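You operate a simulated robot arm through the tools that you are given. There is no shell and no other tool.

Carry out the task below with a simulated two-armed robot. There is one attempt and no reset: what you move stays moved.

Task
Pick up the green bottle labelled "Orchava" from the small table at the end of the bays with one hand, pass it to the other hand and put it in the drink cans drum. Set down upright: green bottle.

The check looks at the end state, three seconds after you hand in, the way a careful person would. Anything else that was tipped, shoved, dropped, spilled or broken makes it a failure.

Robot
Two 6-joint arms with two-finger parallel grippers on one trunk, on a base that moves. Base frame: it is fixed to the floor where the robot stands at the start and does not move with it; the origin is under the middle of the robot, x ahead of it, y to its left, z up. Readings come in mm, rad, newtons and seconds.
The left shoulder is at the start at [60, 187, 1072], the right one opposite. With the tool pointing down near the work surface each hand reaches from about 280 to 620 mm from the robot's upright axis, wherever it stands, measured 20 degrees to its own side. Places, roughly: Drink cans drum [-400, -6100, 800]; green bottle [-2000, -3000, 750]. Payload 1.57 kg a hand.
The tool frame of a hand sits at the grasp point between the pads (the TCP): z along the fingers, y along the line on which they close. The tips reach 30 mm beyond it. Largest opening 110 mm; finger width 24, thickness 12; the body of the gripper, 48 by 112 mm, starts 78 mm behind the TCP.
Orientation is that of the tool frame in the base frame, as [roll, pitch, yaw] about the fixed x, y, z axes, in that order (R = Rz(yaw) Ry(pitch) Rx(roll)). With the fingers straight down and closing along the base's y, the tool's x points along the base's -x, its y along +y and its z along -z.

Tools
- The arms move only by the tool apply_moves. It takes "left_series", "right_series" or both (then of equal length, played together; a hand with none holds still); each is one flat list of numbers, 7 for each row, row after row: the opening, from 0 (shut) to 1 (fully open), then the shift along the tool's x, y, z in mm, then the turn, a rotation vector about the tool's x, y, z in rad. In form: [jaw, x, y, z, rx, ry, rz, jaw, x, y, z, rx, ry, rz, ...]. A call has 1 to 20 rows; each row is the pose to reach, as a shift and turn from the pose commanded when the call began, along the tool's axes at that moment. Each row takes 0.2 s and may step no farther than 50 mm and 0.15 rad from the row before; otherwise, or with a gripper value out of range, the whole call is refused. A pose out of reach is approached as far as the arm can. The call stops where the force on the tool passes 40 N (or 10 N more than at its start, if that is more) or the arm is blocked; 0.2 s more then pass. Each finger travels about 153 mm/s and halts on what it meets, pressing with about 43 N; the grip force reading is that of the motor and also rises with nothing between the fingers. The clock runs only during rows and for 0.2 s after the last one: add rows that repeat a pose to give the fingers time. The reply holds the time, the measured pose of the TCP, the force on the tool along the base axes, the opening and the grip force, in the units named above and with some noise, with the torque about the TCP (base axes, N m) and any sound that the robot's microphone picked up.
- Cameras (640 x 400 px; columns grow to the right, rows downward): "scene" is now at [17.3, 7.6, 1637.2]; the picture's right is [0.08, -1.00, 0.00], its down [-0.69, -0.05, -0.72] and it looks along [0.72, 0.06, -0.69] (base axes); focal length 282 px, centre (320, 200). "left" rides on the left gripper at [70, -16, -141] in its tool frame; the picture's right is [0.23, 0.97, 0.00], its down [-0.85, 0.20, -0.48] and it looks along [-0.47, 0.11, 0.88] (tool axes); focal length 222 px, centre (320, 200). "right" rides on the right gripper at [70, 16, -141] in its tool frame; the picture's right is [-0.23, 0.97, 0.00], its down [-0.86, -0.20, -0.48] and it looks along [-0.47, -0.11, 0.88] (tool axes); focal length 222 px, centre (320, 200). There is no depth. A picture from a camera that has moved, and an enlarged one, comes with that camera's place and axes in the base frame and with its lens. The place of the scene camera against the robot may be out by one fixed shift of up to 25 mm in any direction.
- snapshot(camera): a new picture of that camera. No time passes.
- lift_body(by): slides the trunk up (or, below 0, down) by that many mm; the arms and the scene camera ride with it, the base frame stays. It gives what a move gives, with no picture.
- drive_base(legs): drives the robot by 1 to 6 legs, each [ahead, left, turn to the left] in mm, mm and rad, along the robot's own axes; the way and the turn of a leg run together, so that a leg with both is an arc; at most 1500 mm and 3.142 rad a leg. The arms and the cameras ride along, it lands a little off, and it stops where it bumps. It gives what a move gives.
- pan_tilt(pan, tilt): turns the head with the scene camera to pan (to the left, within 1.501 rad either way) and tilt (down, from -0.506 to 1.204), counted from straight ahead of the robot. It gives what a move gives.
- close_up(camera, box): a new picture of the part [left, top, right, bottom] of that camera's present view, enlarged. No time passes.
- hand_in(): hands the job in; it is judged then, once.

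Nothing tells you exact positions but the pictures and the camera data. Unless the task says otherwise, let go and move clear before handing in.

The tools are called after "Request:" as a command line: name --argument value ..., lists and objects as JSON in quotes. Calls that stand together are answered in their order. apply_moves: Moves the arms, as the interface text tells. Its arguments: {"type":"object","properties":{"left_series":{"type":"array","items":{"type":"number"}},"right_series":{"type":"array","items":{"type":"number"}}},"required":[]} The other tools are called the same way: lift_body (by) moves the trunk up or down; drive_base (legs) drives the base; pan_tilt (pan, tilt) turns the head that bears the scene camera; snapshot (camera) takes a picture; close_up (camera, box) takes an enlarged picture of a part of a camera's view; hand_in () hands the job in.

At the start:

```text
time: 0.0
left_eef_pos: [496.5, 216.3, 1062.0]
left_tcp_rot: [3.14, 0.0, 3.141]
left_wrist_force: [0.7, -0.4, 0.4]
left_torque: [-0.01, 0.0, -0.01]
left_gripper_width: 110.1
left_finger_force: 0.1
right_eef_pos: [359.3, -188.8, 1017.1]
right_tcp_rot: [-3.141, -0.001, -3.14]
right_wrist_force: [-0.1, -1.1, -0.1]
right_torque: [-0.04, 0.01, -0.02]
right_gripper_width: 110.0
right_finger_force: 0.2
trunk travel left (down, up): [-700.0, 290.0]
robot x, y, heading: [0.3, -1.8, 0.003]
head pan, tilt (commanded): [0.077, 0.763]
```

scene: 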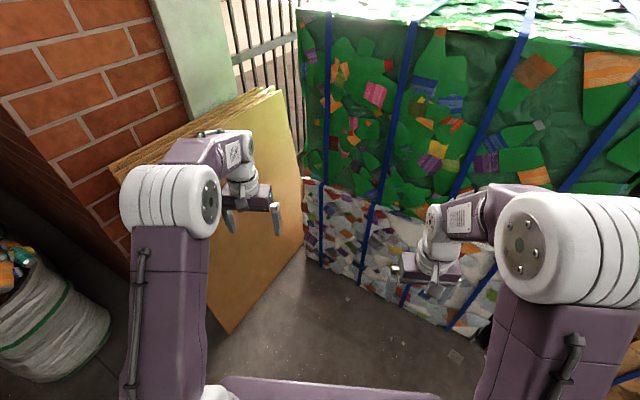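
right: 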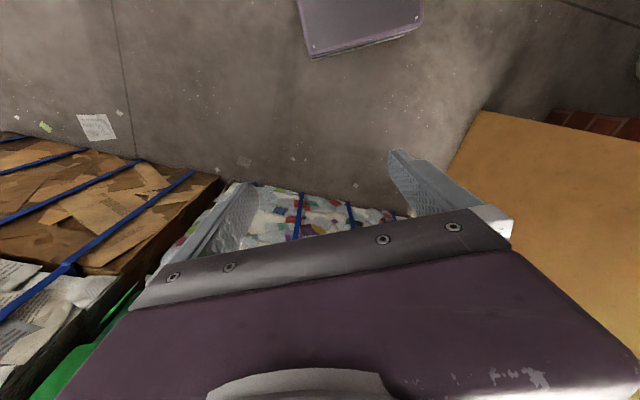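
left: 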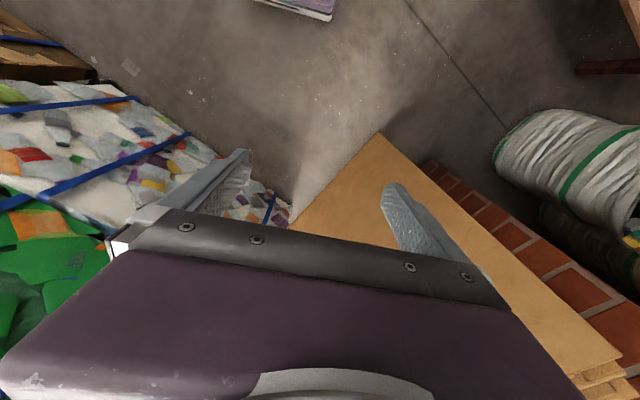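

The robot faces stacked bales with cardboard on the left; the bottle's table and the drum are behind me to the right. I'll look around with the head first.

Request:
pan_tilt --pan -1.5 --tilt 0.35

Request:
snapshot --camera "scene"

Request:
pan_tilt --pan 1.5 --tilt 0.35

Request:
snapshot --camera "scene"

```text
time: 1.6
left_eef_pos: [497.0, 215.9, 1061.3]
left_tcp_rot: [3.139, 0.001, 3.14]
left_wrist_force: [-0.1, 0.2, 0.6]
left_torque: [0.01, 0.01, 0.03]
left_gripper_width: 110.1
left_finger_force: 0.1
right_eef_pos: [359.0, -190.3, 1017.2]
right_tcp_rot: [-3.141, 0.001, 3.141]
right_wrist_force: [0.3, 0.5, 0.6]
right_torque: [-0.02, -0.01, 0.0]
right_gripper_width: 110.1
right_finger_force: 0.0
trunk travel left (down, up): [-700.0, 290.0]
robot x, y, heading: [0.2, 0.2, -0.0]
head pan, tilt (commanded): [-1.499, 0.351]
```

```text
taken
camera scene: at [-58.1, -91.7, 1673.8], right [-1.0, -0.07, 0.0], down [-0.02, 0.34, -0.94], along [0.07, -0.94, -0.34], focal length 282 px, centre (320, 200)
```

scene: 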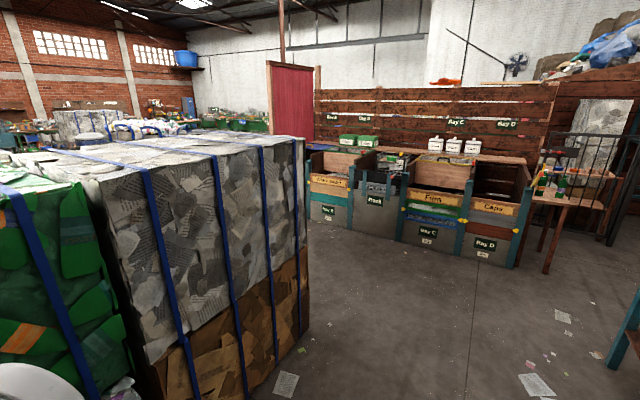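

```text
time: 4.2
left_eef_pos: [496.3, 217.9, 1062.0]
left_tcp_rot: [3.139, 0.0, 3.141]
left_wrist_force: [0.1, -0.2, 0.3]
left_torque: [0.01, 0.0, 0.0]
left_gripper_width: 109.9
left_finger_force: 0.1
right_eef_pos: [359.4, -189.7, 1017.4]
right_tcp_rot: [3.14, 0.002, 3.142]
right_wrist_force: [0.7, 0.5, -0.8]
right_torque: [0.01, -0.03, 0.0]
right_gripper_width: 110.1
right_finger_force: 0.0
trunk travel left (down, up): [-700.0, 290.0]
robot x, y, heading: [-2.4, -1.4, 0.002]
head pan, tilt (commanded): [1.499, 0.351]
```

```text
taken
camera scene: at [-58.1, 94.1, 1673.8], right [1.0, -0.07, 0.0], down [-0.02, -0.34, -0.94], along [0.07, 0.94, -0.34], focal length 282 px, centre (320, 200)
```

scene: 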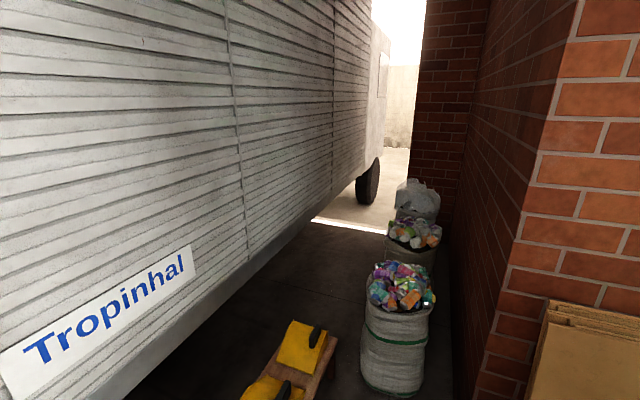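

The bays and the small table at their end are on my right-hand side (towards -y). I'll zoom in on them for the table layout and the way to the drum.

Request:
pan_tilt --pan -1.5 --tilt 0.35

Request:
close_up --camera "scene" --box '[480, 100, 640, 200]'

Request:
close_up --camera "scene" --box '[300, 70, 560, 280]'

Request:
close_up --camera "scene" --box '[0, 0, 320, 200]'

```text
time: 6.8
left_eef_pos: [496.1, 215.1, 1062.9]
left_tcp_rot: [3.139, 0.0, 3.14]
left_wrist_force: [0.0, 0.4, 0.8]
left_torque: [0.01, 0.01, 0.0]
left_gripper_width: 109.8
left_finger_force: 0.1
right_eef_pos: [359.2, -190.2, 1017.6]
right_tcp_rot: [-3.141, 0.0, -3.142]
right_wrist_force: [0.1, 1.0, -0.9]
right_torque: [0.01, -0.02, 0.0]
right_gripper_width: 110.0
right_finger_force: 0.0
trunk travel left (down, up): [-700.0, 290.0]
robot x, y, heading: [-0.7, -2.0, -0.002]
head pan, tilt (commanded): [-1.499, 0.351]
```

```text
4.00 times, centred on (560, 150) of scene
camera zoom: at [-58.1, -91.7, 1673.8], right [-1.0, -0.07, 0.0], down [-0.02, 0.34, -0.94], along [0.07, -0.94, -0.34], focal length 1130 px, centre (-640, 400)
```

zoom: 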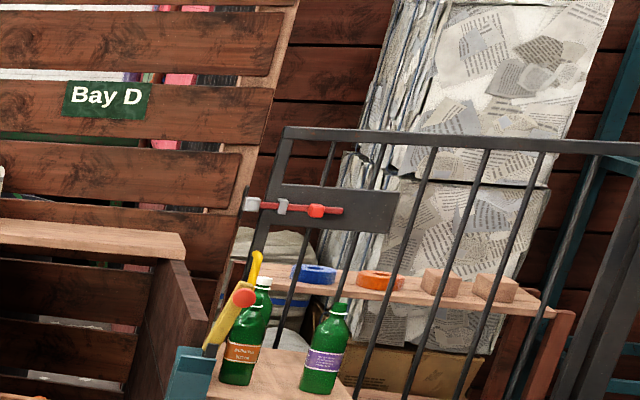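

```text
1.90 times, centred on (430, 175) of scene
camera zoom: at [-58.1, -91.7, 1673.8], right [-1.0, -0.07, 0.0], down [-0.02, 0.34, -0.94], along [0.07, -0.94, -0.34], focal length 538 px, centre (110, 248)
```

zoom: 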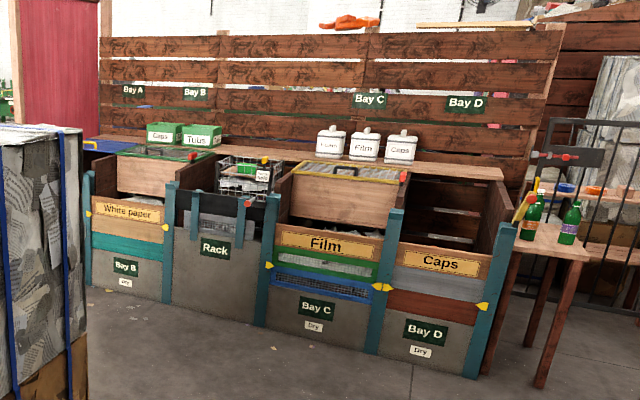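

```text
2.00 times, centred on (160, 100) of scene
camera zoom: at [-58.1, -91.7, 1673.8], right [-1.0, -0.07, 0.0], down [-0.02, 0.34, -0.94], along [0.07, -0.94, -0.34], focal length 565 px, centre (640, 400)
```

zoom: 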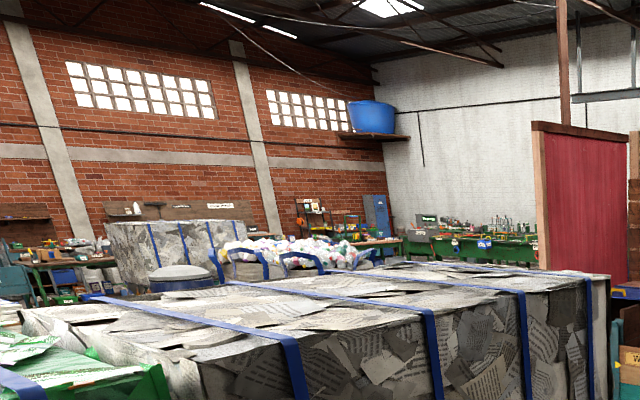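

The small table with two green bottles (orange and purple labels) stands right of Bay D, near x≈-2200, y≈-2900. I'll turn in place to the right to face that way and look.

Request:
drive_base --legs '[[0, 0, -1.57]]'

Request:
pan_tilt --pan -0.7 --tilt 0.4

Request:
snapshot --camera "scene"

Request:
pan_tilt --pan -1.5 --tilt 0.4

Request:
snapshot --camera "scene"

```text
time: 11.1
left_eef_pos: [204.3, -501.0, 1061.5]
left_tcp_rot: [3.14, 0.0, 1.548]
left_wrist_force: [0.3, 0.1, -0.9]
left_torque: [-0.02, -0.02, -0.02]
left_gripper_width: 109.9
left_finger_force: 0.1
right_eef_pos: [-197.1, -354.9, 1015.8]
right_tcp_rot: [3.142, 0.001, 1.547]
right_wrist_force: [0.4, 0.3, 0.1]
right_torque: [0.01, -0.03, 0.01]
right_gripper_width: 109.7
right_finger_force: 0.1
trunk travel left (down, up): [-700.0, 290.0]
robot x, y, heading: [-3.4, -2.5, -1.594]
head pan, tilt (commanded): [-1.499, 0.351]
```

```text
time: 12.2
left_eef_pos: [205.5, -501.4, 1061.4]
left_tcp_rot: [3.14, -0.001, 1.547]
left_wrist_force: [0.0, 0.9, 0.2]
left_torque: [-0.04, 0.01, -0.01]
left_gripper_width: 110.2
left_finger_force: 0.0
right_eef_pos: [-197.8, -353.9, 1018.1]
right_tcp_rot: [-3.14, 0.0, 1.548]
right_wrist_force: [0.4, -0.2, 0.2]
right_torque: [0.0, 0.01, 0.0]
right_gripper_width: 110.0
right_finger_force: 0.1
trunk travel left (down, up): [-700.0, 290.0]
robot x, y, heading: [0.1, 2.8, -1.589]
head pan, tilt (commanded): [-0.7, 0.4]
```

```text
taken
camera scene: at [-65.0, -8.4, 1669.3], right [-0.75, 0.66, 0.0], down [0.26, 0.29, -0.92], along [-0.61, -0.69, -0.39], focal length 282 px, centre (320, 200)
```

scene: 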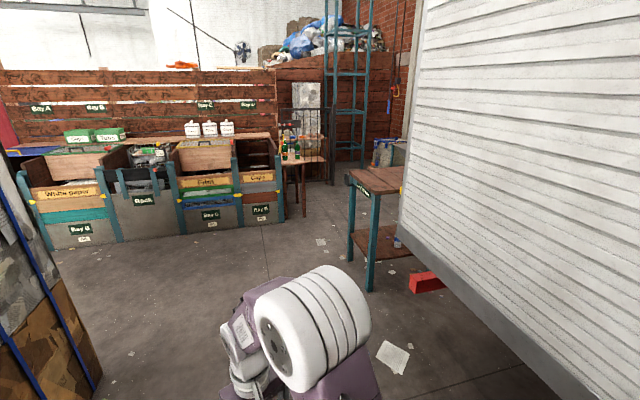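

```text
time: 13.4
left_eef_pos: [205.1, -500.6, 1062.1]
left_tcp_rot: [3.141, -0.001, 1.549]
left_wrist_force: [-0.3, -0.1, 0.1]
left_torque: [0.01, 0.01, 0.0]
left_gripper_width: 110.0
left_finger_force: 0.0
right_eef_pos: [-198.5, -354.9, 1017.0]
right_tcp_rot: [-3.141, 0.0, 1.549]
right_wrist_force: [-0.5, -0.9, -0.2]
right_torque: [-0.01, 0.03, -0.02]
right_gripper_width: 110.2
right_finger_force: 0.1
trunk travel left (down, up): [-700.0, 290.0]
robot x, y, heading: [-3.4, 1.1, -1.592]
head pan, tilt (commanded): [-1.499, 0.4]
```

```text
taken
camera scene: at [-96.2, 56.4, 1669.3], right [-0.05, 1.0, 0.0], down [0.39, 0.02, -0.92], along [-0.92, -0.05, -0.39], focal length 282 px, centre (320, 200)
```

scene: 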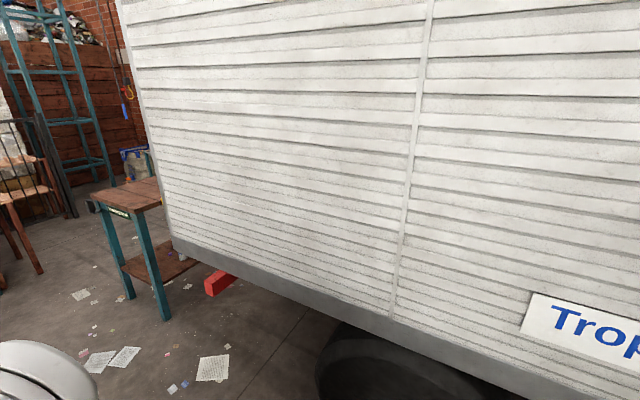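

The bays run diagonally here (front line from about (400,-3970) to (-1850,-2760)), with the bottle table just past Bay D's right end. I'll drive to open floor around (-1200,-1800), facing the table, clear of the teal workbench.

Request:
drive_base --legs '[[0, 0, -0.567], [1400, 0, 0], [600, 0, 0.0]]'

Request:
pan_tilt --pan -0.2 --tilt 0.45

Request:
snapshot --camera "scene"

Request:
pan_tilt --pan 0.9 --tilt 0.3

Request:
snapshot --camera "scene"

```text
time: 24.9
left_eef_pos: [-1153.2, -2219.2, 1062.6]
left_tcp_rot: [3.14, 0.0, 1.011]
left_wrist_force: [-0.5, -0.3, 0.2]
left_torque: [-0.01, -0.01, -0.02]
left_gripper_width: 110.1
left_finger_force: 0.0
right_eef_pos: [-1423.2, -1887.1, 1017.1]
right_tcp_rot: [-3.14, 0.002, 1.011]
right_wrist_force: [0.4, -0.6, 0.4]
right_torque: [0.02, -0.01, -0.01]
right_gripper_width: 109.9
right_finger_force: 0.0
trunk travel left (down, up): [-700.0, 290.0]
robot x, y, heading: [-1073.6, -1683.2, -2.137]
head pan, tilt (commanded): [-1.499, 0.4]
```

```text
time: 26.4
left_eef_pos: [-1154.0, -2218.6, 1061.7]
left_tcp_rot: [3.14, 0.002, 1.009]
left_wrist_force: [-0.4, 0.6, 0.4]
left_torque: [0.03, 0.0, 0.0]
left_gripper_width: 109.9
left_finger_force: 0.1
right_eef_pos: [-1423.7, -1887.7, 1016.2]
right_tcp_rot: [3.141, 0.0, 1.01]
right_wrist_force: [0.7, -0.2, -0.7]
right_torque: [-0.01, -0.02, -0.02]
right_gripper_width: 110.2
right_finger_force: 0.1
trunk travel left (down, up): [-700.0, 290.0]
robot x, y, heading: [-1074.2, -1680.0, -2.128]
head pan, tilt (commanded): [-0.201, 0.45]
```

```text
taken
camera scene: at [-1109.2, -1698.6, 1664.6], right [-0.72, 0.69, 0.0], down [0.3, 0.31, -0.9], along [-0.62, -0.65, -0.44], focal length 282 px, centre (320, 200)
```

scene: 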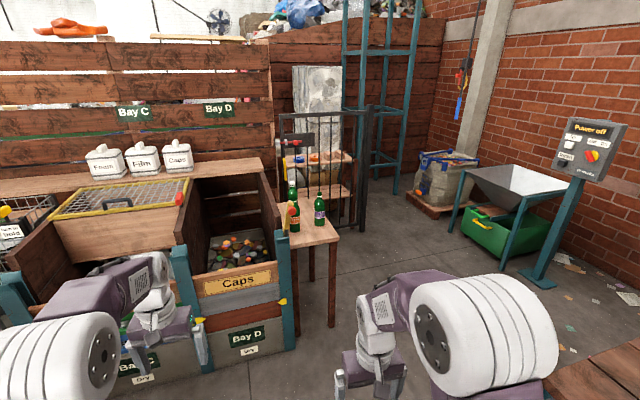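

```text
time: 27.7
left_eef_pos: [-1154.5, -2219.9, 1061.0]
left_tcp_rot: [3.14, -0.001, 1.012]
left_wrist_force: [1.0, 0.1, -0.1]
left_torque: [-0.01, 0.03, 0.02]
left_gripper_width: 110.0
left_finger_force: 0.0
right_eef_pos: [-1423.6, -1888.7, 1018.8]
right_tcp_rot: [3.141, -0.001, 1.008]
right_wrist_force: [-0.2, -0.2, 0.1]
right_torque: [-0.02, -0.01, 0.0]
right_gripper_width: 109.9
right_finger_force: 0.0
trunk travel left (down, up): [-700.0, 290.0]
robot x, y, heading: [-1072.2, -1684.9, -2.127]
head pan, tilt (commanded): [0.901, 0.3]
```

```text
taken
camera scene: at [-1014.8, -1720.3, 1678.5], right [-0.94, -0.33, 0.0], down [-0.1, 0.28, -0.96], along [0.32, -0.9, -0.3], focal length 282 px, centre (320, 200)
```

scene: 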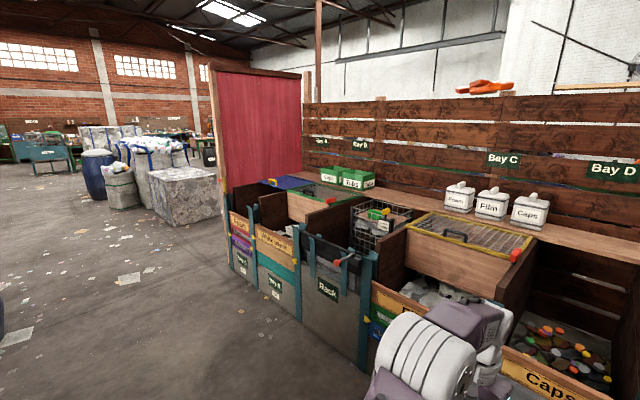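

Two bottles stand on the small table, orange label (nearer the bay) and purple label. I'll zoom to read the labels.

Request:
pan_tilt --pan -0.2 --tilt 0.45

Request:
close_up --camera "scene" --box '[280, 170, 344, 210]'

Request:
close_up --camera "scene" --box '[270, 90, 430, 190]'

Request:
close_up --camera "scene" --box '[260, 170, 372, 340]'

```text
time: 29.0
left_eef_pos: [-1153.6, -2219.0, 1061.9]
left_tcp_rot: [3.141, 0.0, 1.01]
left_wrist_force: [-0.3, 0.6, 0.0]
left_torque: [0.01, -0.01, 0.01]
left_gripper_width: 110.1
left_finger_force: 0.0
right_eef_pos: [-1424.9, -1889.2, 1017.3]
right_tcp_rot: [-3.142, -0.001, 1.011]
right_wrist_force: [0.0, 0.1, 0.2]
right_torque: [-0.03, -0.01, -0.02]
right_gripper_width: 109.9
right_finger_force: 0.0
trunk travel left (down, up): [-700.0, 290.0]
robot x, y, heading: [-1072.3, -1686.1, -2.131]
head pan, tilt (commanded): [-0.201, 0.45]
```

```text
10.00 times, centred on (312, 190) of scene
camera zoom: at [-1109.1, -1698.8, 1664.6], right [-0.72, 0.69, 0.0], down [0.3, 0.32, -0.9], along [-0.62, -0.65, -0.44], focal length 2826 px, centre (400, 300)
```

zoom: 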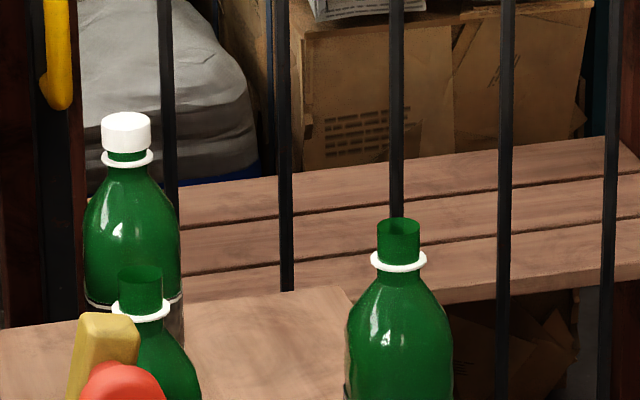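

```text
4.00 times, centred on (350, 140) of scene
camera zoom: at [-1109.1, -1698.8, 1664.6], right [-0.72, 0.69, 0.0], down [0.3, 0.32, -0.9], along [-0.62, -0.65, -0.44], focal length 1130 px, centre (200, 440)
```

zoom: 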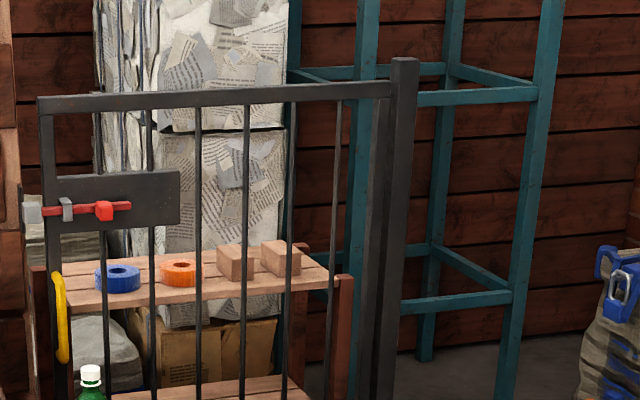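

```text
2.35 times, centred on (316, 255) of scene
camera zoom: at [-1109.1, -1698.8, 1664.6], right [-0.72, 0.69, 0.0], down [0.3, 0.32, -0.9], along [-0.62, -0.65, -0.44], focal length 665 px, centre (329, 71)
```

zoom: 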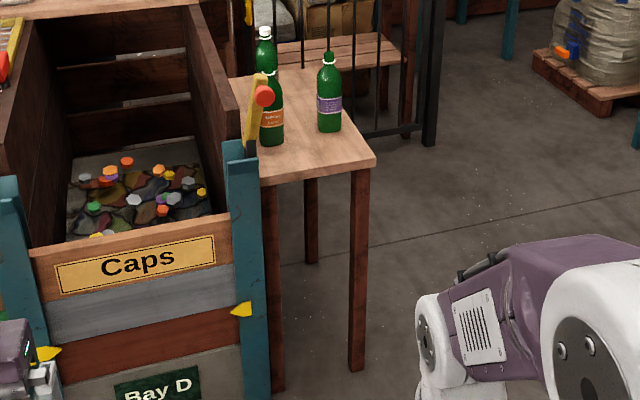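

There are actually three green bottles: an uncapped orange-label, a white-capped one behind it, and an uncapped purple-label. Zooming in on the labels.

Request:
close_up --camera "scene" --box '[284, 200, 332, 230]'

Request:
close_up --camera "scene" --box '[284, 180, 308, 235]'

Request:
close_up --camera "scene" --box '[310, 200, 330, 230]'

```text
13.33 times, centred on (308, 215) of scene
camera zoom: at [-1109.1, -1698.8, 1664.6], right [-0.72, 0.69, 0.0], down [0.3, 0.32, -0.9], along [-0.62, -0.65, -0.44], focal length 3767 px, centre (480, 0)
```

zoom: 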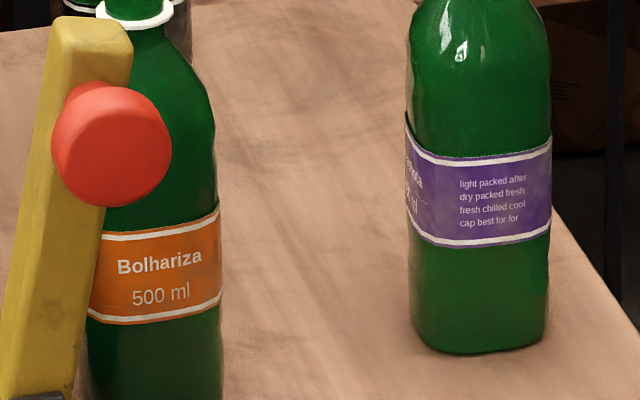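

```text
7.27 times, centred on (296, 208) of scene
camera zoom: at [-1109.1, -1698.8, 1664.6], right [-0.72, 0.69, 0.0], down [0.3, 0.32, -0.9], along [-0.62, -0.65, -0.44], focal length 2055 px, centre (494, 146)
```

zoom: 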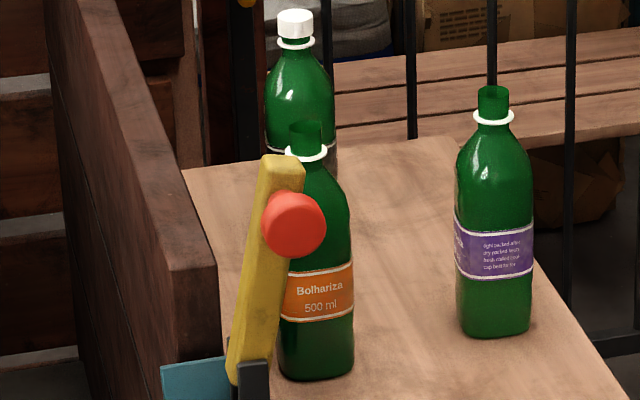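

```text
13.33 times, centred on (320, 215) of scene
camera zoom: at [-1109.1, -1698.8, 1664.6], right [-0.72, 0.69, 0.0], down [0.3, 0.32, -0.9], along [-0.62, -0.65, -0.44], focal length 3767 px, centre (320, 0)
```

zoom: 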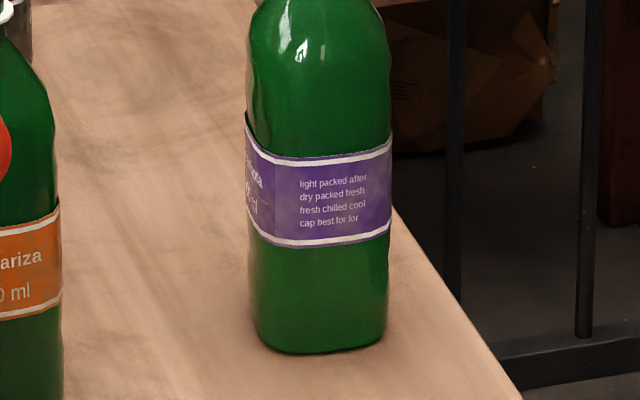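

Request:
close_up --camera "scene" --box '[312, 208, 324, 220]'

Request:
close_up --camera "scene" --box '[284, 180, 304, 205]'

```text
16.00 times, centred on (318, 214) of scene
camera zoom: at [-1109.1, -1698.8, 1664.6], right [-0.72, 0.69, 0.0], down [0.3, 0.32, -0.9], along [-0.62, -0.65, -0.44], focal length 4521 px, centre (352, -24)
```

zoom: 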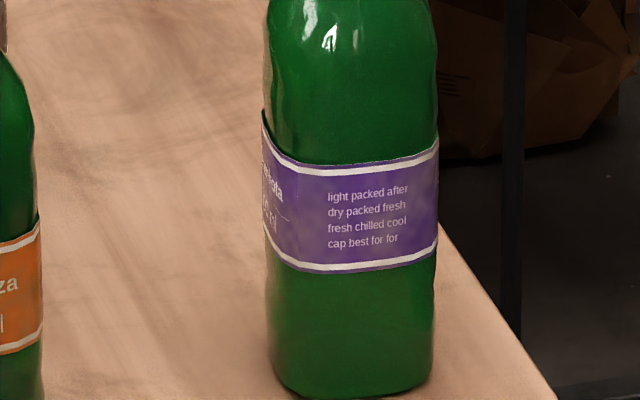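

```text
16.00 times, centred on (294, 192) of scene
camera zoom: at [-1109.1, -1698.8, 1664.6], right [-0.72, 0.69, 0.0], down [0.3, 0.32, -0.9], along [-0.62, -0.65, -0.44], focal length 4521 px, centre (736, 320)
```

zoom: 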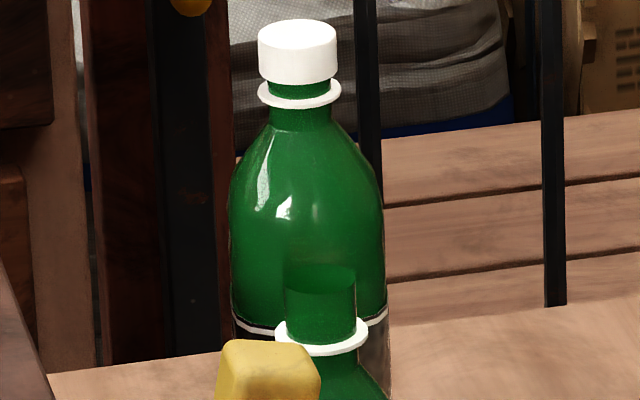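

Orange reads "Bolhariza", purple ends in "…ola/ota", so the white-capped one behind is probably "Orchava", but I need to read it. I'll move closer to the table, to its right-hand side, for a better view.

Request:
drive_base --legs '[[700, -350, 0.07]]'

Request:
pan_tilt --pan 0.1 --tilt 0.7

Request:
snapshot --camera "scene"

Request:
snapshot --camera "right"

```text
time: 33.1
left_eef_pos: [-1749.8, -2634.8, 1061.1]
left_tcp_rot: [3.139, 0.001, 1.082]
left_wrist_force: [1.1, 0.3, 0.7]
left_torque: [-0.02, 0.01, -0.01]
left_gripper_width: 110.1
left_finger_force: 0.0
right_eef_pos: [-2043.7, -2322.5, 1016.2]
right_tcp_rot: [-3.142, -0.002, 1.082]
right_wrist_force: [-0.4, -0.4, -0.5]
right_torque: [-0.01, 0.0, -0.02]
right_gripper_width: 110.1
right_finger_force: 0.1
trunk travel left (down, up): [-700.0, 290.0]
robot x, y, heading: [-1704.1, -2094.9, -2.062]
head pan, tilt (commanded): [-0.201, 0.45]
```

```text
time: 33.9
left_eef_pos: [-1750.2, -2634.3, 1060.9]
left_tcp_rot: [3.14, -0.001, 1.084]
left_wrist_force: [-0.1, 0.2, -0.3]
left_torque: [0.01, 0.02, -0.01]
left_gripper_width: 109.9
left_finger_force: 0.1
right_eef_pos: [-2043.7, -2322.7, 1017.6]
right_tcp_rot: [-3.141, 0.001, 1.081]
right_wrist_force: [-0.4, 0.1, 0.0]
right_torque: [0.01, 0.02, -0.01]
right_gripper_width: 109.9
right_finger_force: 0.0
trunk travel left (down, up): [-700.0, 290.0]
robot x, y, heading: [-1706.0, -2096.0, -2.057]
head pan, tilt (commanded): [0.099, 0.7]
```

```text
taken
camera scene: at [-1716.6, -2119.5, 1642.4], right [-0.92, 0.38, 0.0], down [0.25, 0.6, -0.77], along [-0.29, -0.71, -0.64], focal length 282 px, centre (320, 200)
```

scene: 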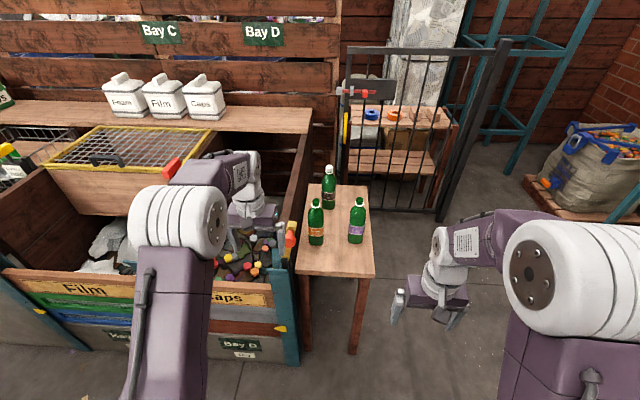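

```text
taken
camera right: at [-1996.1, -2268.7, 1159.3], right [0.75, -0.66, 0.0], down [-0.58, -0.66, 0.48], along [-0.31, -0.36, -0.88], focal length 222 px, centre (320, 200)
```

right: 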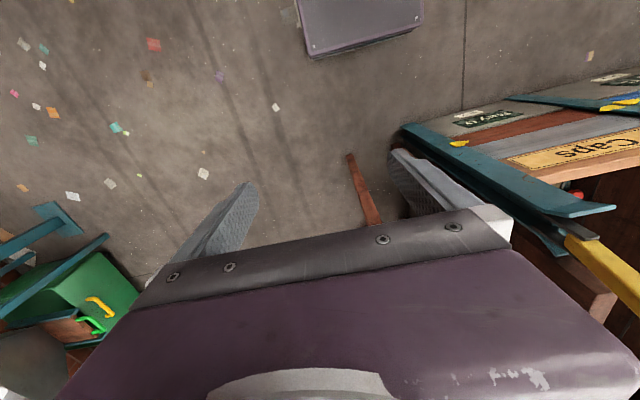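

Request:
close_up --camera "scene" --box '[296, 155, 376, 255]'

Request:
close_up --camera "scene" --box '[318, 185, 338, 215]'

Request:
close_up --camera "scene" --box '[346, 210, 366, 240]'

```text
4.00 times, centred on (336, 205) of scene
camera zoom: at [-1716.6, -2119.5, 1642.4], right [-0.92, 0.38, 0.0], down [0.25, 0.6, -0.77], along [-0.29, -0.71, -0.64], focal length 1130 px, centre (256, 180)
```

zoom: 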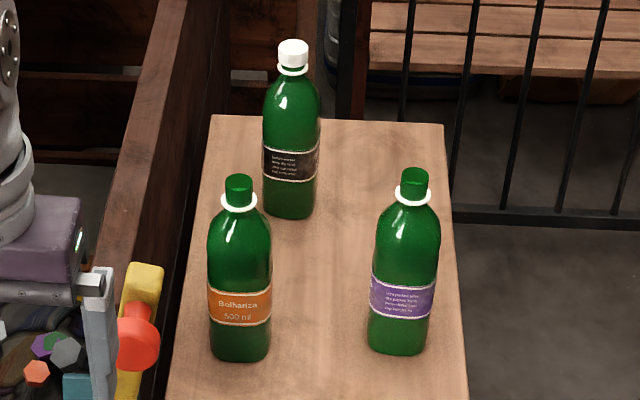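

```text
13.33 times, centred on (328, 200) of scene
camera zoom: at [-1716.6, -2119.5, 1642.4], right [-0.92, 0.38, 0.0], down [0.25, 0.6, -0.77], along [-0.29, -0.71, -0.64], focal length 3767 px, centre (213, 200)
```

zoom: 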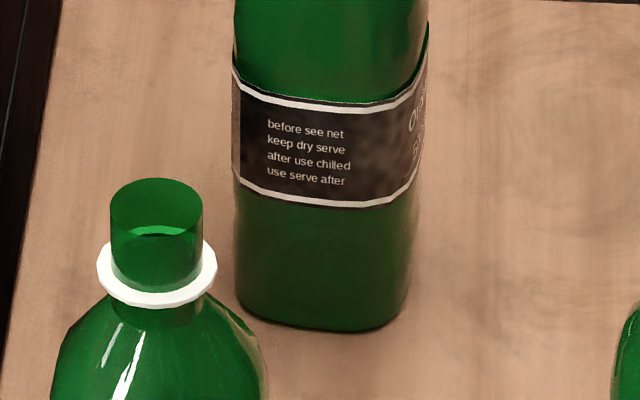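

```text
13.33 times, centred on (356, 225) of scene
camera zoom: at [-1716.6, -2119.5, 1642.4], right [-0.92, 0.38, 0.0], down [0.25, 0.6, -0.77], along [-0.29, -0.71, -0.64], focal length 3767 px, centre (-160, -133)
```

zoom: 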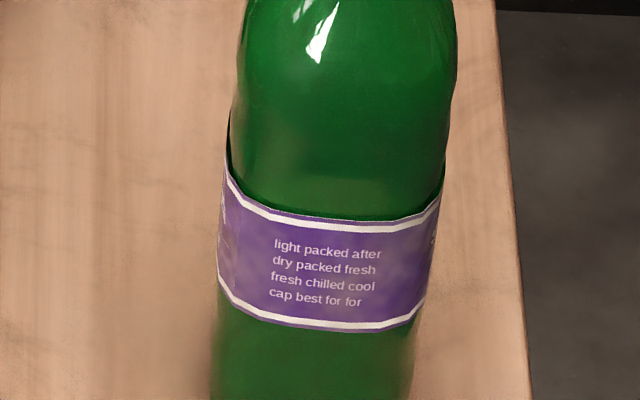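

The white-capped bottle with the black label shows "Or…", so it is Orchava; it stands at the back of the table (≈(-2134,-3035)), best reached from the table's free right side. I'll raise the trunk so the hands clear the bottles, then drive round to the right of the table.

Request:
lift_body --by 200

Request:
drive_base --legs '[[150, -300, 0], [0, -220, 0]]'

Request:
pan_tilt --pan -0.2 --tilt 0.6

Request:
snapshot --camera "scene"

```text
time: 36.1
left_eef_pos: [-1749.2, -2634.6, 1263.0]
left_tcp_rot: [3.139, -0.001, 1.083]
left_wrist_force: [-0.3, 0.5, -0.7]
left_torque: [-0.04, 0.02, 0.03]
left_gripper_width: 109.9
left_finger_force: 0.1
right_eef_pos: [-2042.8, -2323.9, 1217.8]
right_tcp_rot: [3.141, -0.002, 1.081]
right_wrist_force: [0.0, -0.1, -0.7]
right_torque: [0.01, -0.02, 0.0]
right_gripper_width: 110.2
right_finger_force: 0.1
trunk travel left (down, up): [-900.0, 90.0]
robot x, y, heading: [-1706.6, -2097.6, -2.06]
head pan, tilt (commanded): [0.099, 0.7]
```

```text
time: 39.6
left_eef_pos: [-2287.4, -2516.7, 1261.7]
left_tcp_rot: [-3.14, 0.001, 1.083]
left_wrist_force: [0.8, 0.3, -0.4]
left_torque: [0.01, 0.05, -0.02]
left_gripper_width: 110.0
left_finger_force: 0.0
right_eef_pos: [-2580.9, -2203.7, 1217.3]
right_tcp_rot: [-3.139, 0.001, 1.08]
right_wrist_force: [0.2, 0.4, 0.0]
right_torque: [0.0, 0.01, 0.03]
right_gripper_width: 110.0
right_finger_force: 0.0
trunk travel left (down, up): [-900.0, 90.0]
robot x, y, heading: [-2247.0, -1975.2, -2.06]
head pan, tilt (commanded): [0.099, 0.7]
```

```text
time: 40.5
left_eef_pos: [-2292.4, -2514.1, 1261.7]
left_tcp_rot: [3.141, 0.0, 1.082]
left_wrist_force: [-0.8, -0.6, -0.8]
left_torque: [0.0, -0.01, -0.01]
left_gripper_width: 109.9
left_finger_force: 0.1
right_eef_pos: [-2586.0, -2203.2, 1216.9]
right_tcp_rot: [-3.141, 0.0, 1.079]
right_wrist_force: [0.0, 0.1, 0.3]
right_torque: [-0.02, -0.01, -0.02]
right_gripper_width: 109.9
right_finger_force: 0.0
trunk travel left (down, up): [-900.0, 90.0]
robot x, y, heading: [-2247.4, -1975.3, -2.06]
head pan, tilt (commanded): [-0.201, 0.6]
```

```text
taken
camera scene: at [-2283.2, -1988.6, 1851.0], right [-0.77, 0.64, 0.0], down [0.36, 0.44, -0.82], along [-0.52, -0.64, -0.57], focal length 282 px, centre (320, 200)
```

scene: 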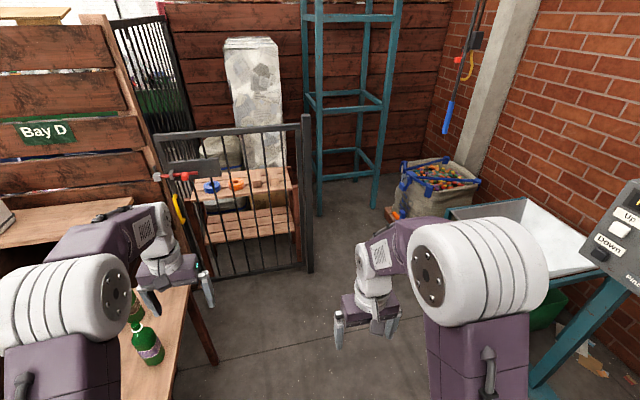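

The floor to the right of the table is free. I'll drive forward alongside the table, then turn left to face it.

Request:
drive_base --legs '[[740, 0, 0], [0, 0, 1.58]]'

Request:
pan_tilt --pan 0.0 --tilt 0.75

Request:
snapshot --camera "scene"

Request:
snapshot --camera "right"

```text
time: 48.3
left_eef_pos: [-2055.1, -2674.6, 1261.5]
left_tcp_rot: [3.139, -0.001, 2.646]
left_wrist_force: [-0.2, -0.1, -0.2]
left_torque: [-0.01, 0.01, 0.0]
left_gripper_width: 110.0
left_finger_force: 0.1
right_eef_pos: [-2370.2, -2967.0, 1217.9]
right_tcp_rot: [3.141, 0.001, 2.646]
right_wrist_force: [0.1, 0.8, -0.7]
right_torque: [0.0, -0.02, 0.02]
right_gripper_width: 110.3
right_finger_force: 0.1
trunk travel left (down, up): [-900.0, 90.0]
robot x, y, heading: [-2594.1, -2628.6, -0.497]
head pan, tilt (commanded): [-0.201, 0.6]
```

```text
time: 49.0
left_eef_pos: [-2055.6, -2675.1, 1262.2]
left_tcp_rot: [-3.141, 0.0, 2.644]
left_wrist_force: [0.1, -0.3, 0.3]
left_torque: [0.0, 0.03, 0.01]
left_gripper_width: 109.7
left_finger_force: 0.0
right_eef_pos: [-2370.1, -2965.9, 1216.6]
right_tcp_rot: [-3.141, -0.001, 2.646]
right_wrist_force: [-1.5, 0.6, 0.3]
right_torque: [0.01, 0.01, 0.03]
right_gripper_width: 109.9
right_finger_force: 0.1
trunk travel left (down, up): [-900.0, 90.0]
robot x, y, heading: [-2595.9, -2631.0, -0.494]
head pan, tilt (commanded): [0.0, 0.75]
```

```text
taken
camera scene: at [-2580.2, -2638.5, 1838.2], right [-0.48, -0.88, 0.0], down [-0.6, 0.32, -0.73], along [0.64, -0.35, -0.68], focal length 282 px, centre (320, 200)
```

scene: 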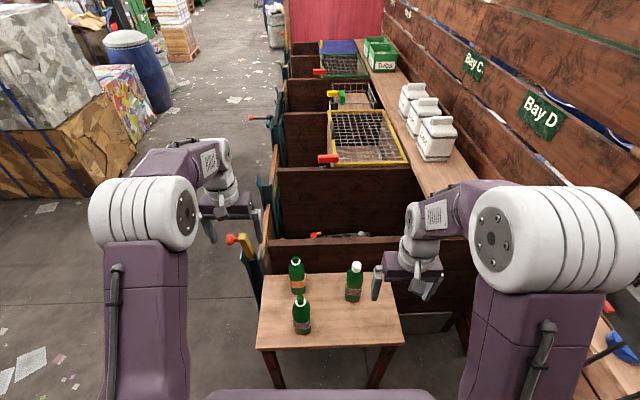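

```text
taken
camera right: at [-2423.1, -2918.4, 1359.4], right [0.66, 0.75, 0.0], down [0.66, -0.58, 0.48], along [0.36, -0.32, -0.88], focal length 222 px, centre (320, 200)
```

right: 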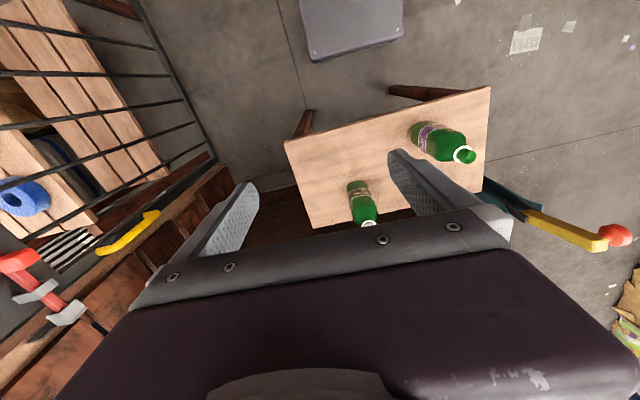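

Now I face the table from its right side; Orchava stands alone on the right half, ≈(-2128,-3030). I'll zoom from both cameras to refine its position.

Request:
close_up --camera "right" --box '[320, 160, 400, 230]'

Request:
close_up --camera "scene" --box '[250, 250, 410, 350]'

Request:
close_up --camera "scene" --box '[340, 255, 370, 305]'

Request:
snapshot --camera "left"

```text
5.71 times, centred on (360, 195) of right
camera zoom: at [-2423.1, -2918.4, 1359.4], right [0.66, 0.75, 0.0], down [0.66, -0.58, 0.48], along [0.36, -0.32, -0.88], focal length 1269 px, centre (91, 229)
```

zoom: 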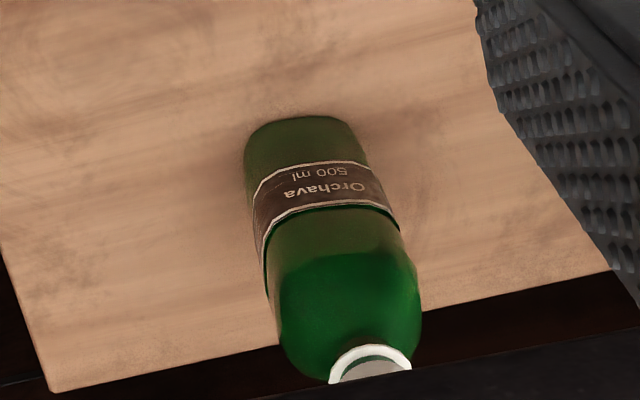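

```text
4.00 times, centred on (330, 300) of scene
camera zoom: at [-2580.2, -2638.5, 1838.2], right [-0.48, -0.88, 0.0], down [-0.6, 0.32, -0.73], along [0.64, -0.35, -0.68], focal length 1130 px, centre (280, -200)
```

zoom: 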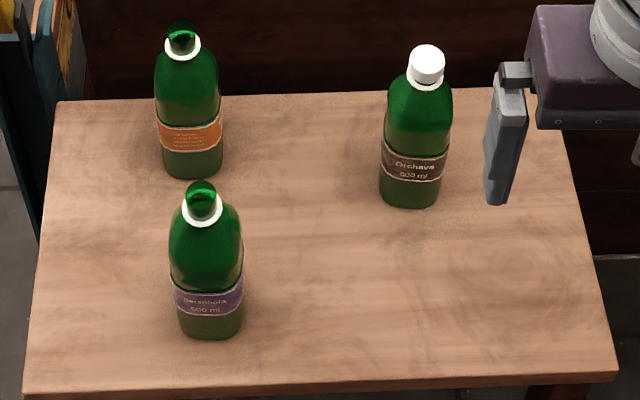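

```text
8.00 times, centred on (355, 280) of scene
camera zoom: at [-2580.2, -2638.5, 1838.2], right [-0.48, -0.88, 0.0], down [-0.6, 0.32, -0.73], along [0.64, -0.35, -0.68], focal length 2260 px, centre (40, -440)
```

zoom: 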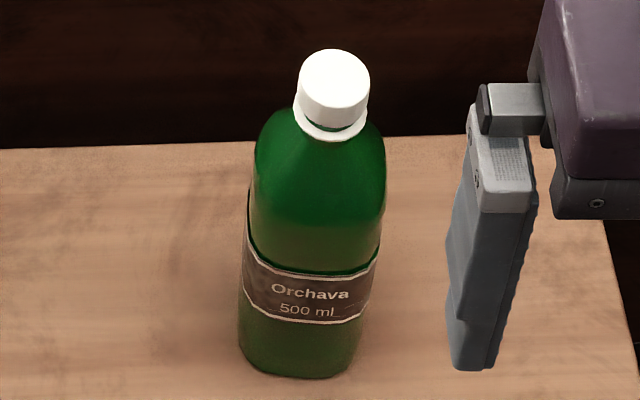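

```text
taken
camera left: at [-2124.6, -2656.5, 1403.1], right [0.26, 0.96, 0.0], down [0.85, -0.23, 0.48], along [0.46, -0.12, -0.88], focal length 222 px, centre (320, 200)
```

left: 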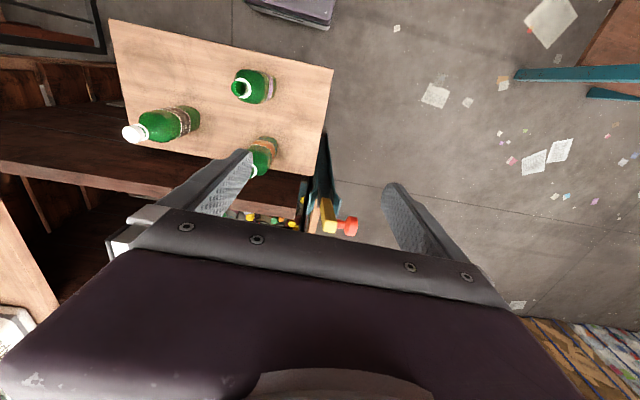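

Request:
close_up --camera "left" --box '[110, 60, 290, 172]'

Request:
close_up --camera "right" --box '[270, 70, 510, 240]'

```text
3.56 times, centred on (200, 116) of left
camera zoom: at [-2124.6, -2656.5, 1403.1], right [0.26, 0.96, 0.0], down [0.85, -0.23, 0.48], along [0.46, -0.12, -0.88], focal length 790 px, centre (747, 499)
```

zoom: 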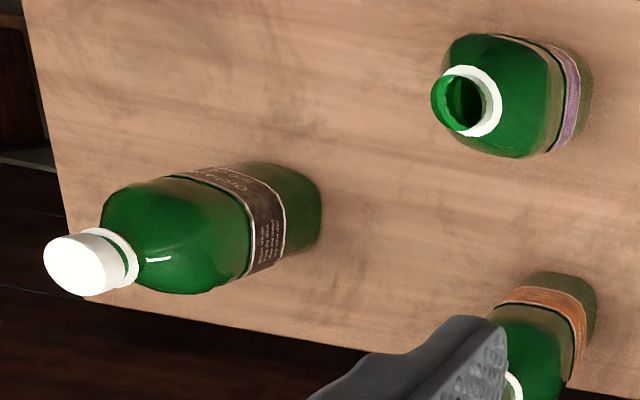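

```text
2.35 times, centred on (390, 155) of right
camera zoom: at [-2423.1, -2918.4, 1359.4], right [0.66, 0.75, 0.0], down [0.66, -0.58, 0.48], along [0.36, -0.32, -0.88], focal length 523 px, centre (155, 306)
```

zoom: 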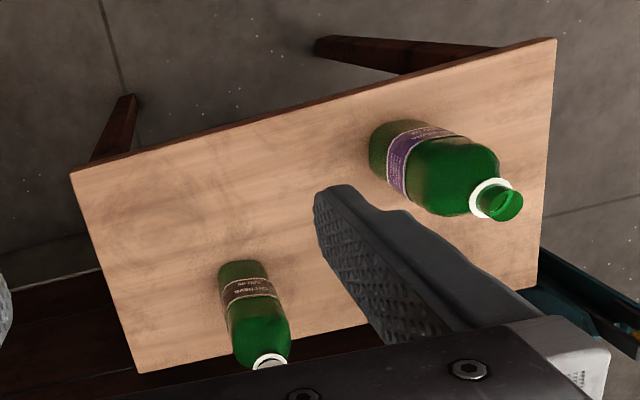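

The bottle labelled "Orchava 500 ml" is confirmed: the capped one, base centre ≈(-2125,-3026), table top z≈752, and it is ≈602 mm ahead and 125 mm right of my axis. I'll lower the trunk again and bring the right hand to a tilted pre-grasp in front of it.

Request:
lift_body --by -200

Request:
apply_moves --right_series '[1, -18, 8, 15, 0, -0.12, 0, 1, -36, 16, 30, 0, -0.24, 0, 1, -54, 24, 45, 0, -0.36, 0, 1, -73, 32, 60, 0, -0.48, 0, 1, -91, 40, 75, 0, -0.6, 0, 1, -109, 48, 90, 0, -0.72, 0, 1, -127, 56, 105, 0, -0.84, 0, 1, -140, 64, 121, 0, -0.96, 0, 1, -140, 64, 121, 0, -0.96, 0]'

Request:
snapshot --camera "scene"

Request:
snapshot --camera "right"

```text
time: 51.2
left_eef_pos: [-2055.7, -2674.7, 1061.2]
left_tcp_rot: [3.139, 0.001, 2.647]
left_wrist_force: [0.0, -0.5, 0.2]
left_torque: [0.02, -0.02, -0.03]
left_gripper_width: 109.9
left_finger_force: 0.0
right_eef_pos: [-2369.7, -2966.0, 1017.7]
right_tcp_rot: [3.141, -0.001, 2.645]
right_wrist_force: [0.1, 0.7, 0.3]
right_torque: [-0.02, 0.0, -0.01]
right_gripper_width: 110.3
right_finger_force: 0.0
trunk travel left (down, up): [-700.0, 290.0]
robot x, y, heading: [-2596.9, -2625.5, -0.495]
head pan, tilt (commanded): [0.0, 0.75]
```

```text
time: 53.2
left_eef_pos: [-2056.9, -2675.0, 1062.0]
left_tcp_rot: [3.14, 0.002, 2.647]
left_wrist_force: [1.9, 0.2, -0.2]
left_torque: [0.01, 0.03, 0.02]
left_gripper_width: 110.1
left_finger_force: 0.1
right_eef_pos: [-2181.0, -2984.0, 916.2]
right_tcp_rot: [-3.14, 0.954, 2.645]
right_wrist_force: [0.1, 0.2, -0.4]
right_torque: [-0.01, 0.02, -0.02]
right_gripper_width: 110.0
right_finger_force: 0.0
right hand out of reach, approached as far as the arm can: row 3, 4, 8, 9
trunk travel left (down, up): [-700.0, 290.0]
robot x, y, heading: [-2599.9, -2627.0, -0.498]
head pan, tilt (commanded): [0.0, 0.75]
```

```text
taken
camera scene: at [-2581.2, -2638.4, 1638.2], right [-0.48, -0.88, 0.0], down [-0.6, 0.32, -0.73], along [0.64, -0.35, -0.68], focal length 282 px, centre (320, 200)
```

scene: 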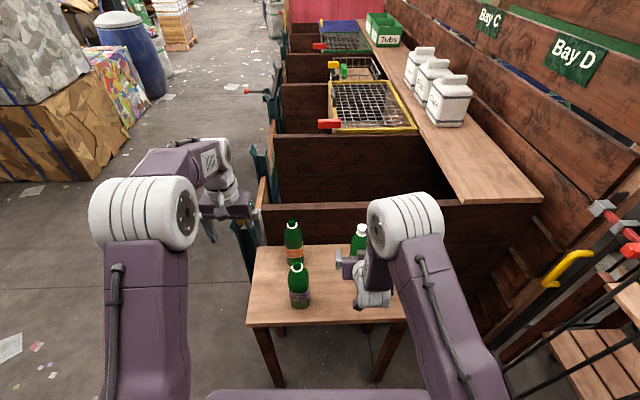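

```text
taken
camera right: at [-2310.2, -2895.6, 942.2], right [0.58, 0.79, 0.19], down [0.0, -0.22, 0.97], along [0.82, -0.56, -0.13], focal length 222 px, centre (320, 200)
```

right: 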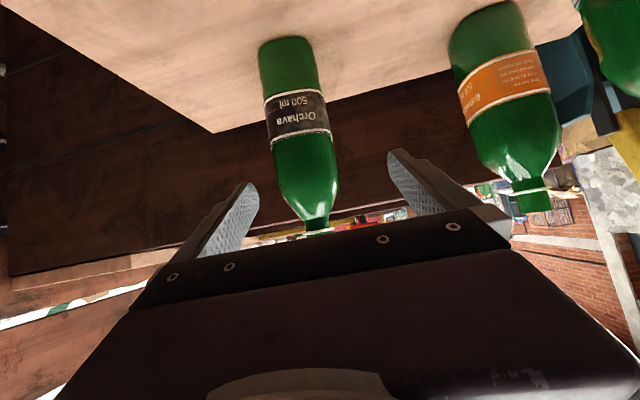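

The right hand hit a wrist limit at this tilt: it is higher and farther forward than asked, but clear of the bottle. I'll back the base up by 90 mm and lower the trunk by 60 mm so the arm works flatter.

Request:
drive_base --legs '[[-90, 0, 0]]'

Request:
lift_body --by -50

Request:
snapshot --camera "right"

Request:
snapshot --camera "scene"

```text
time: 54.3
left_eef_pos: [-2136.6, -2630.8, 1061.9]
left_tcp_rot: [3.14, -0.001, 2.648]
left_wrist_force: [-0.2, 0.3, 0.4]
left_torque: [-0.03, 0.05, -0.01]
left_gripper_width: 109.9
left_finger_force: 0.0
right_eef_pos: [-2260.6, -2939.8, 917.4]
right_tcp_rot: [3.141, 0.953, 2.646]
right_wrist_force: [0.2, 0.1, -0.7]
right_torque: [0.02, 0.02, 0.01]
right_gripper_width: 110.1
right_finger_force: 0.1
trunk travel left (down, up): [-700.0, 290.0]
robot x, y, heading: [-2678.9, -2588.1, -0.49]
head pan, tilt (commanded): [0.0, 0.75]
```

```text
time: 55.2
left_eef_pos: [-2135.3, -2629.7, 1011.1]
left_tcp_rot: [3.139, 0.0, 2.648]
left_wrist_force: [0.2, -0.5, 0.1]
left_torque: [-0.02, -0.01, -0.01]
left_gripper_width: 109.7
left_finger_force: 0.1
right_eef_pos: [-2261.2, -2941.3, 865.3]
right_tcp_rot: [-3.141, 0.952, 2.648]
right_wrist_force: [0.8, -0.2, -0.1]
right_torque: [0.01, -0.02, 0.02]
right_gripper_width: 110.0
right_finger_force: 0.0
trunk travel left (down, up): [-650.0, 340.0]
robot x, y, heading: [-2676.1, -2582.3, -0.495]
head pan, tilt (commanded): [0.0, 0.75]
```

```text
taken
camera right: at [-2389.7, -2851.8, 892.1], right [0.58, 0.8, 0.18], down [0.0, -0.23, 0.97], along [0.82, -0.56, -0.13], focal length 222 px, centre (320, 200)
```

right: 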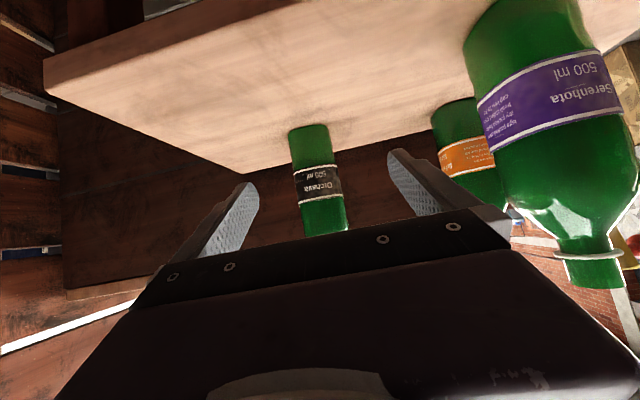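

```text
taken
camera scene: at [-2660.3, -2595.2, 1588.1], right [-0.47, -0.88, 0.0], down [-0.6, 0.32, -0.73], along [0.64, -0.35, -0.68], focal length 282 px, centre (320, 200)
```

scene: 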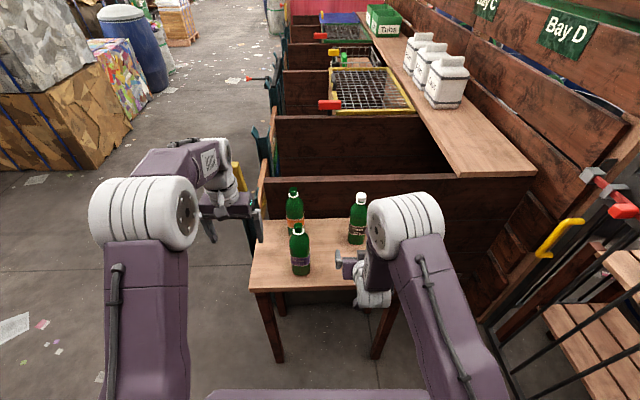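

Robot is backed up; the hand now points at Orchava (≈160 mm ahead, ≈11 mm to the right of the TCP). I'll advance partway and lower slightly to verify the arm follows.

Request:
apply_moves --right_series '[1, -6, -4, 20, 0, 0, 0, 1, -12, -8, 40, 0, 0, 0, 1, -18, -10.7, 60, 0, 0, 0]'

Request:
snapshot --camera "right"

```text
time: 56.0
left_eef_pos: [-2136.1, -2630.2, 1012.2]
left_tcp_rot: [3.14, 0.0, 2.646]
left_wrist_force: [0.3, -0.4, 0.4]
left_torque: [-0.02, -0.01, 0.01]
left_gripper_width: 110.0
left_finger_force: 0.1
right_eef_pos: [-2213.4, -2978.6, 846.7]
right_tcp_rot: [-3.139, 0.953, 2.648]
right_wrist_force: [0.3, -1.5, -0.2]
right_torque: [0.01, 0.0, -0.01]
right_gripper_width: 110.1
right_finger_force: 0.0
trunk travel left (down, up): [-650.0, 340.0]
robot x, y, heading: [-2676.2, -2584.5, -0.496]
head pan, tilt (commanded): [0.0, 0.75]
```

```text
taken
camera right: at [-2342.7, -2889.9, 872.5], right [0.58, 0.79, 0.18], down [0.0, -0.22, 0.97], along [0.82, -0.56, -0.13], focal length 222 px, centre (320, 200)
```

right: 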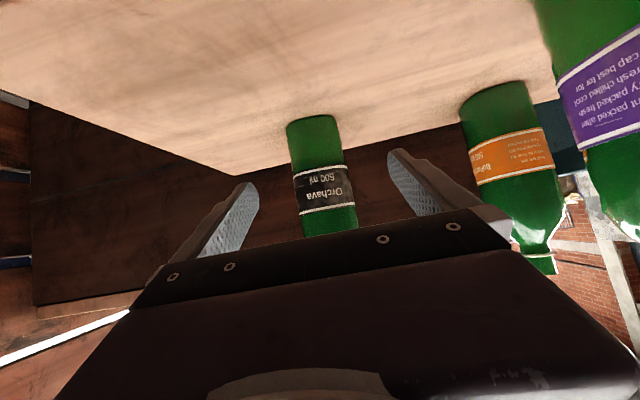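

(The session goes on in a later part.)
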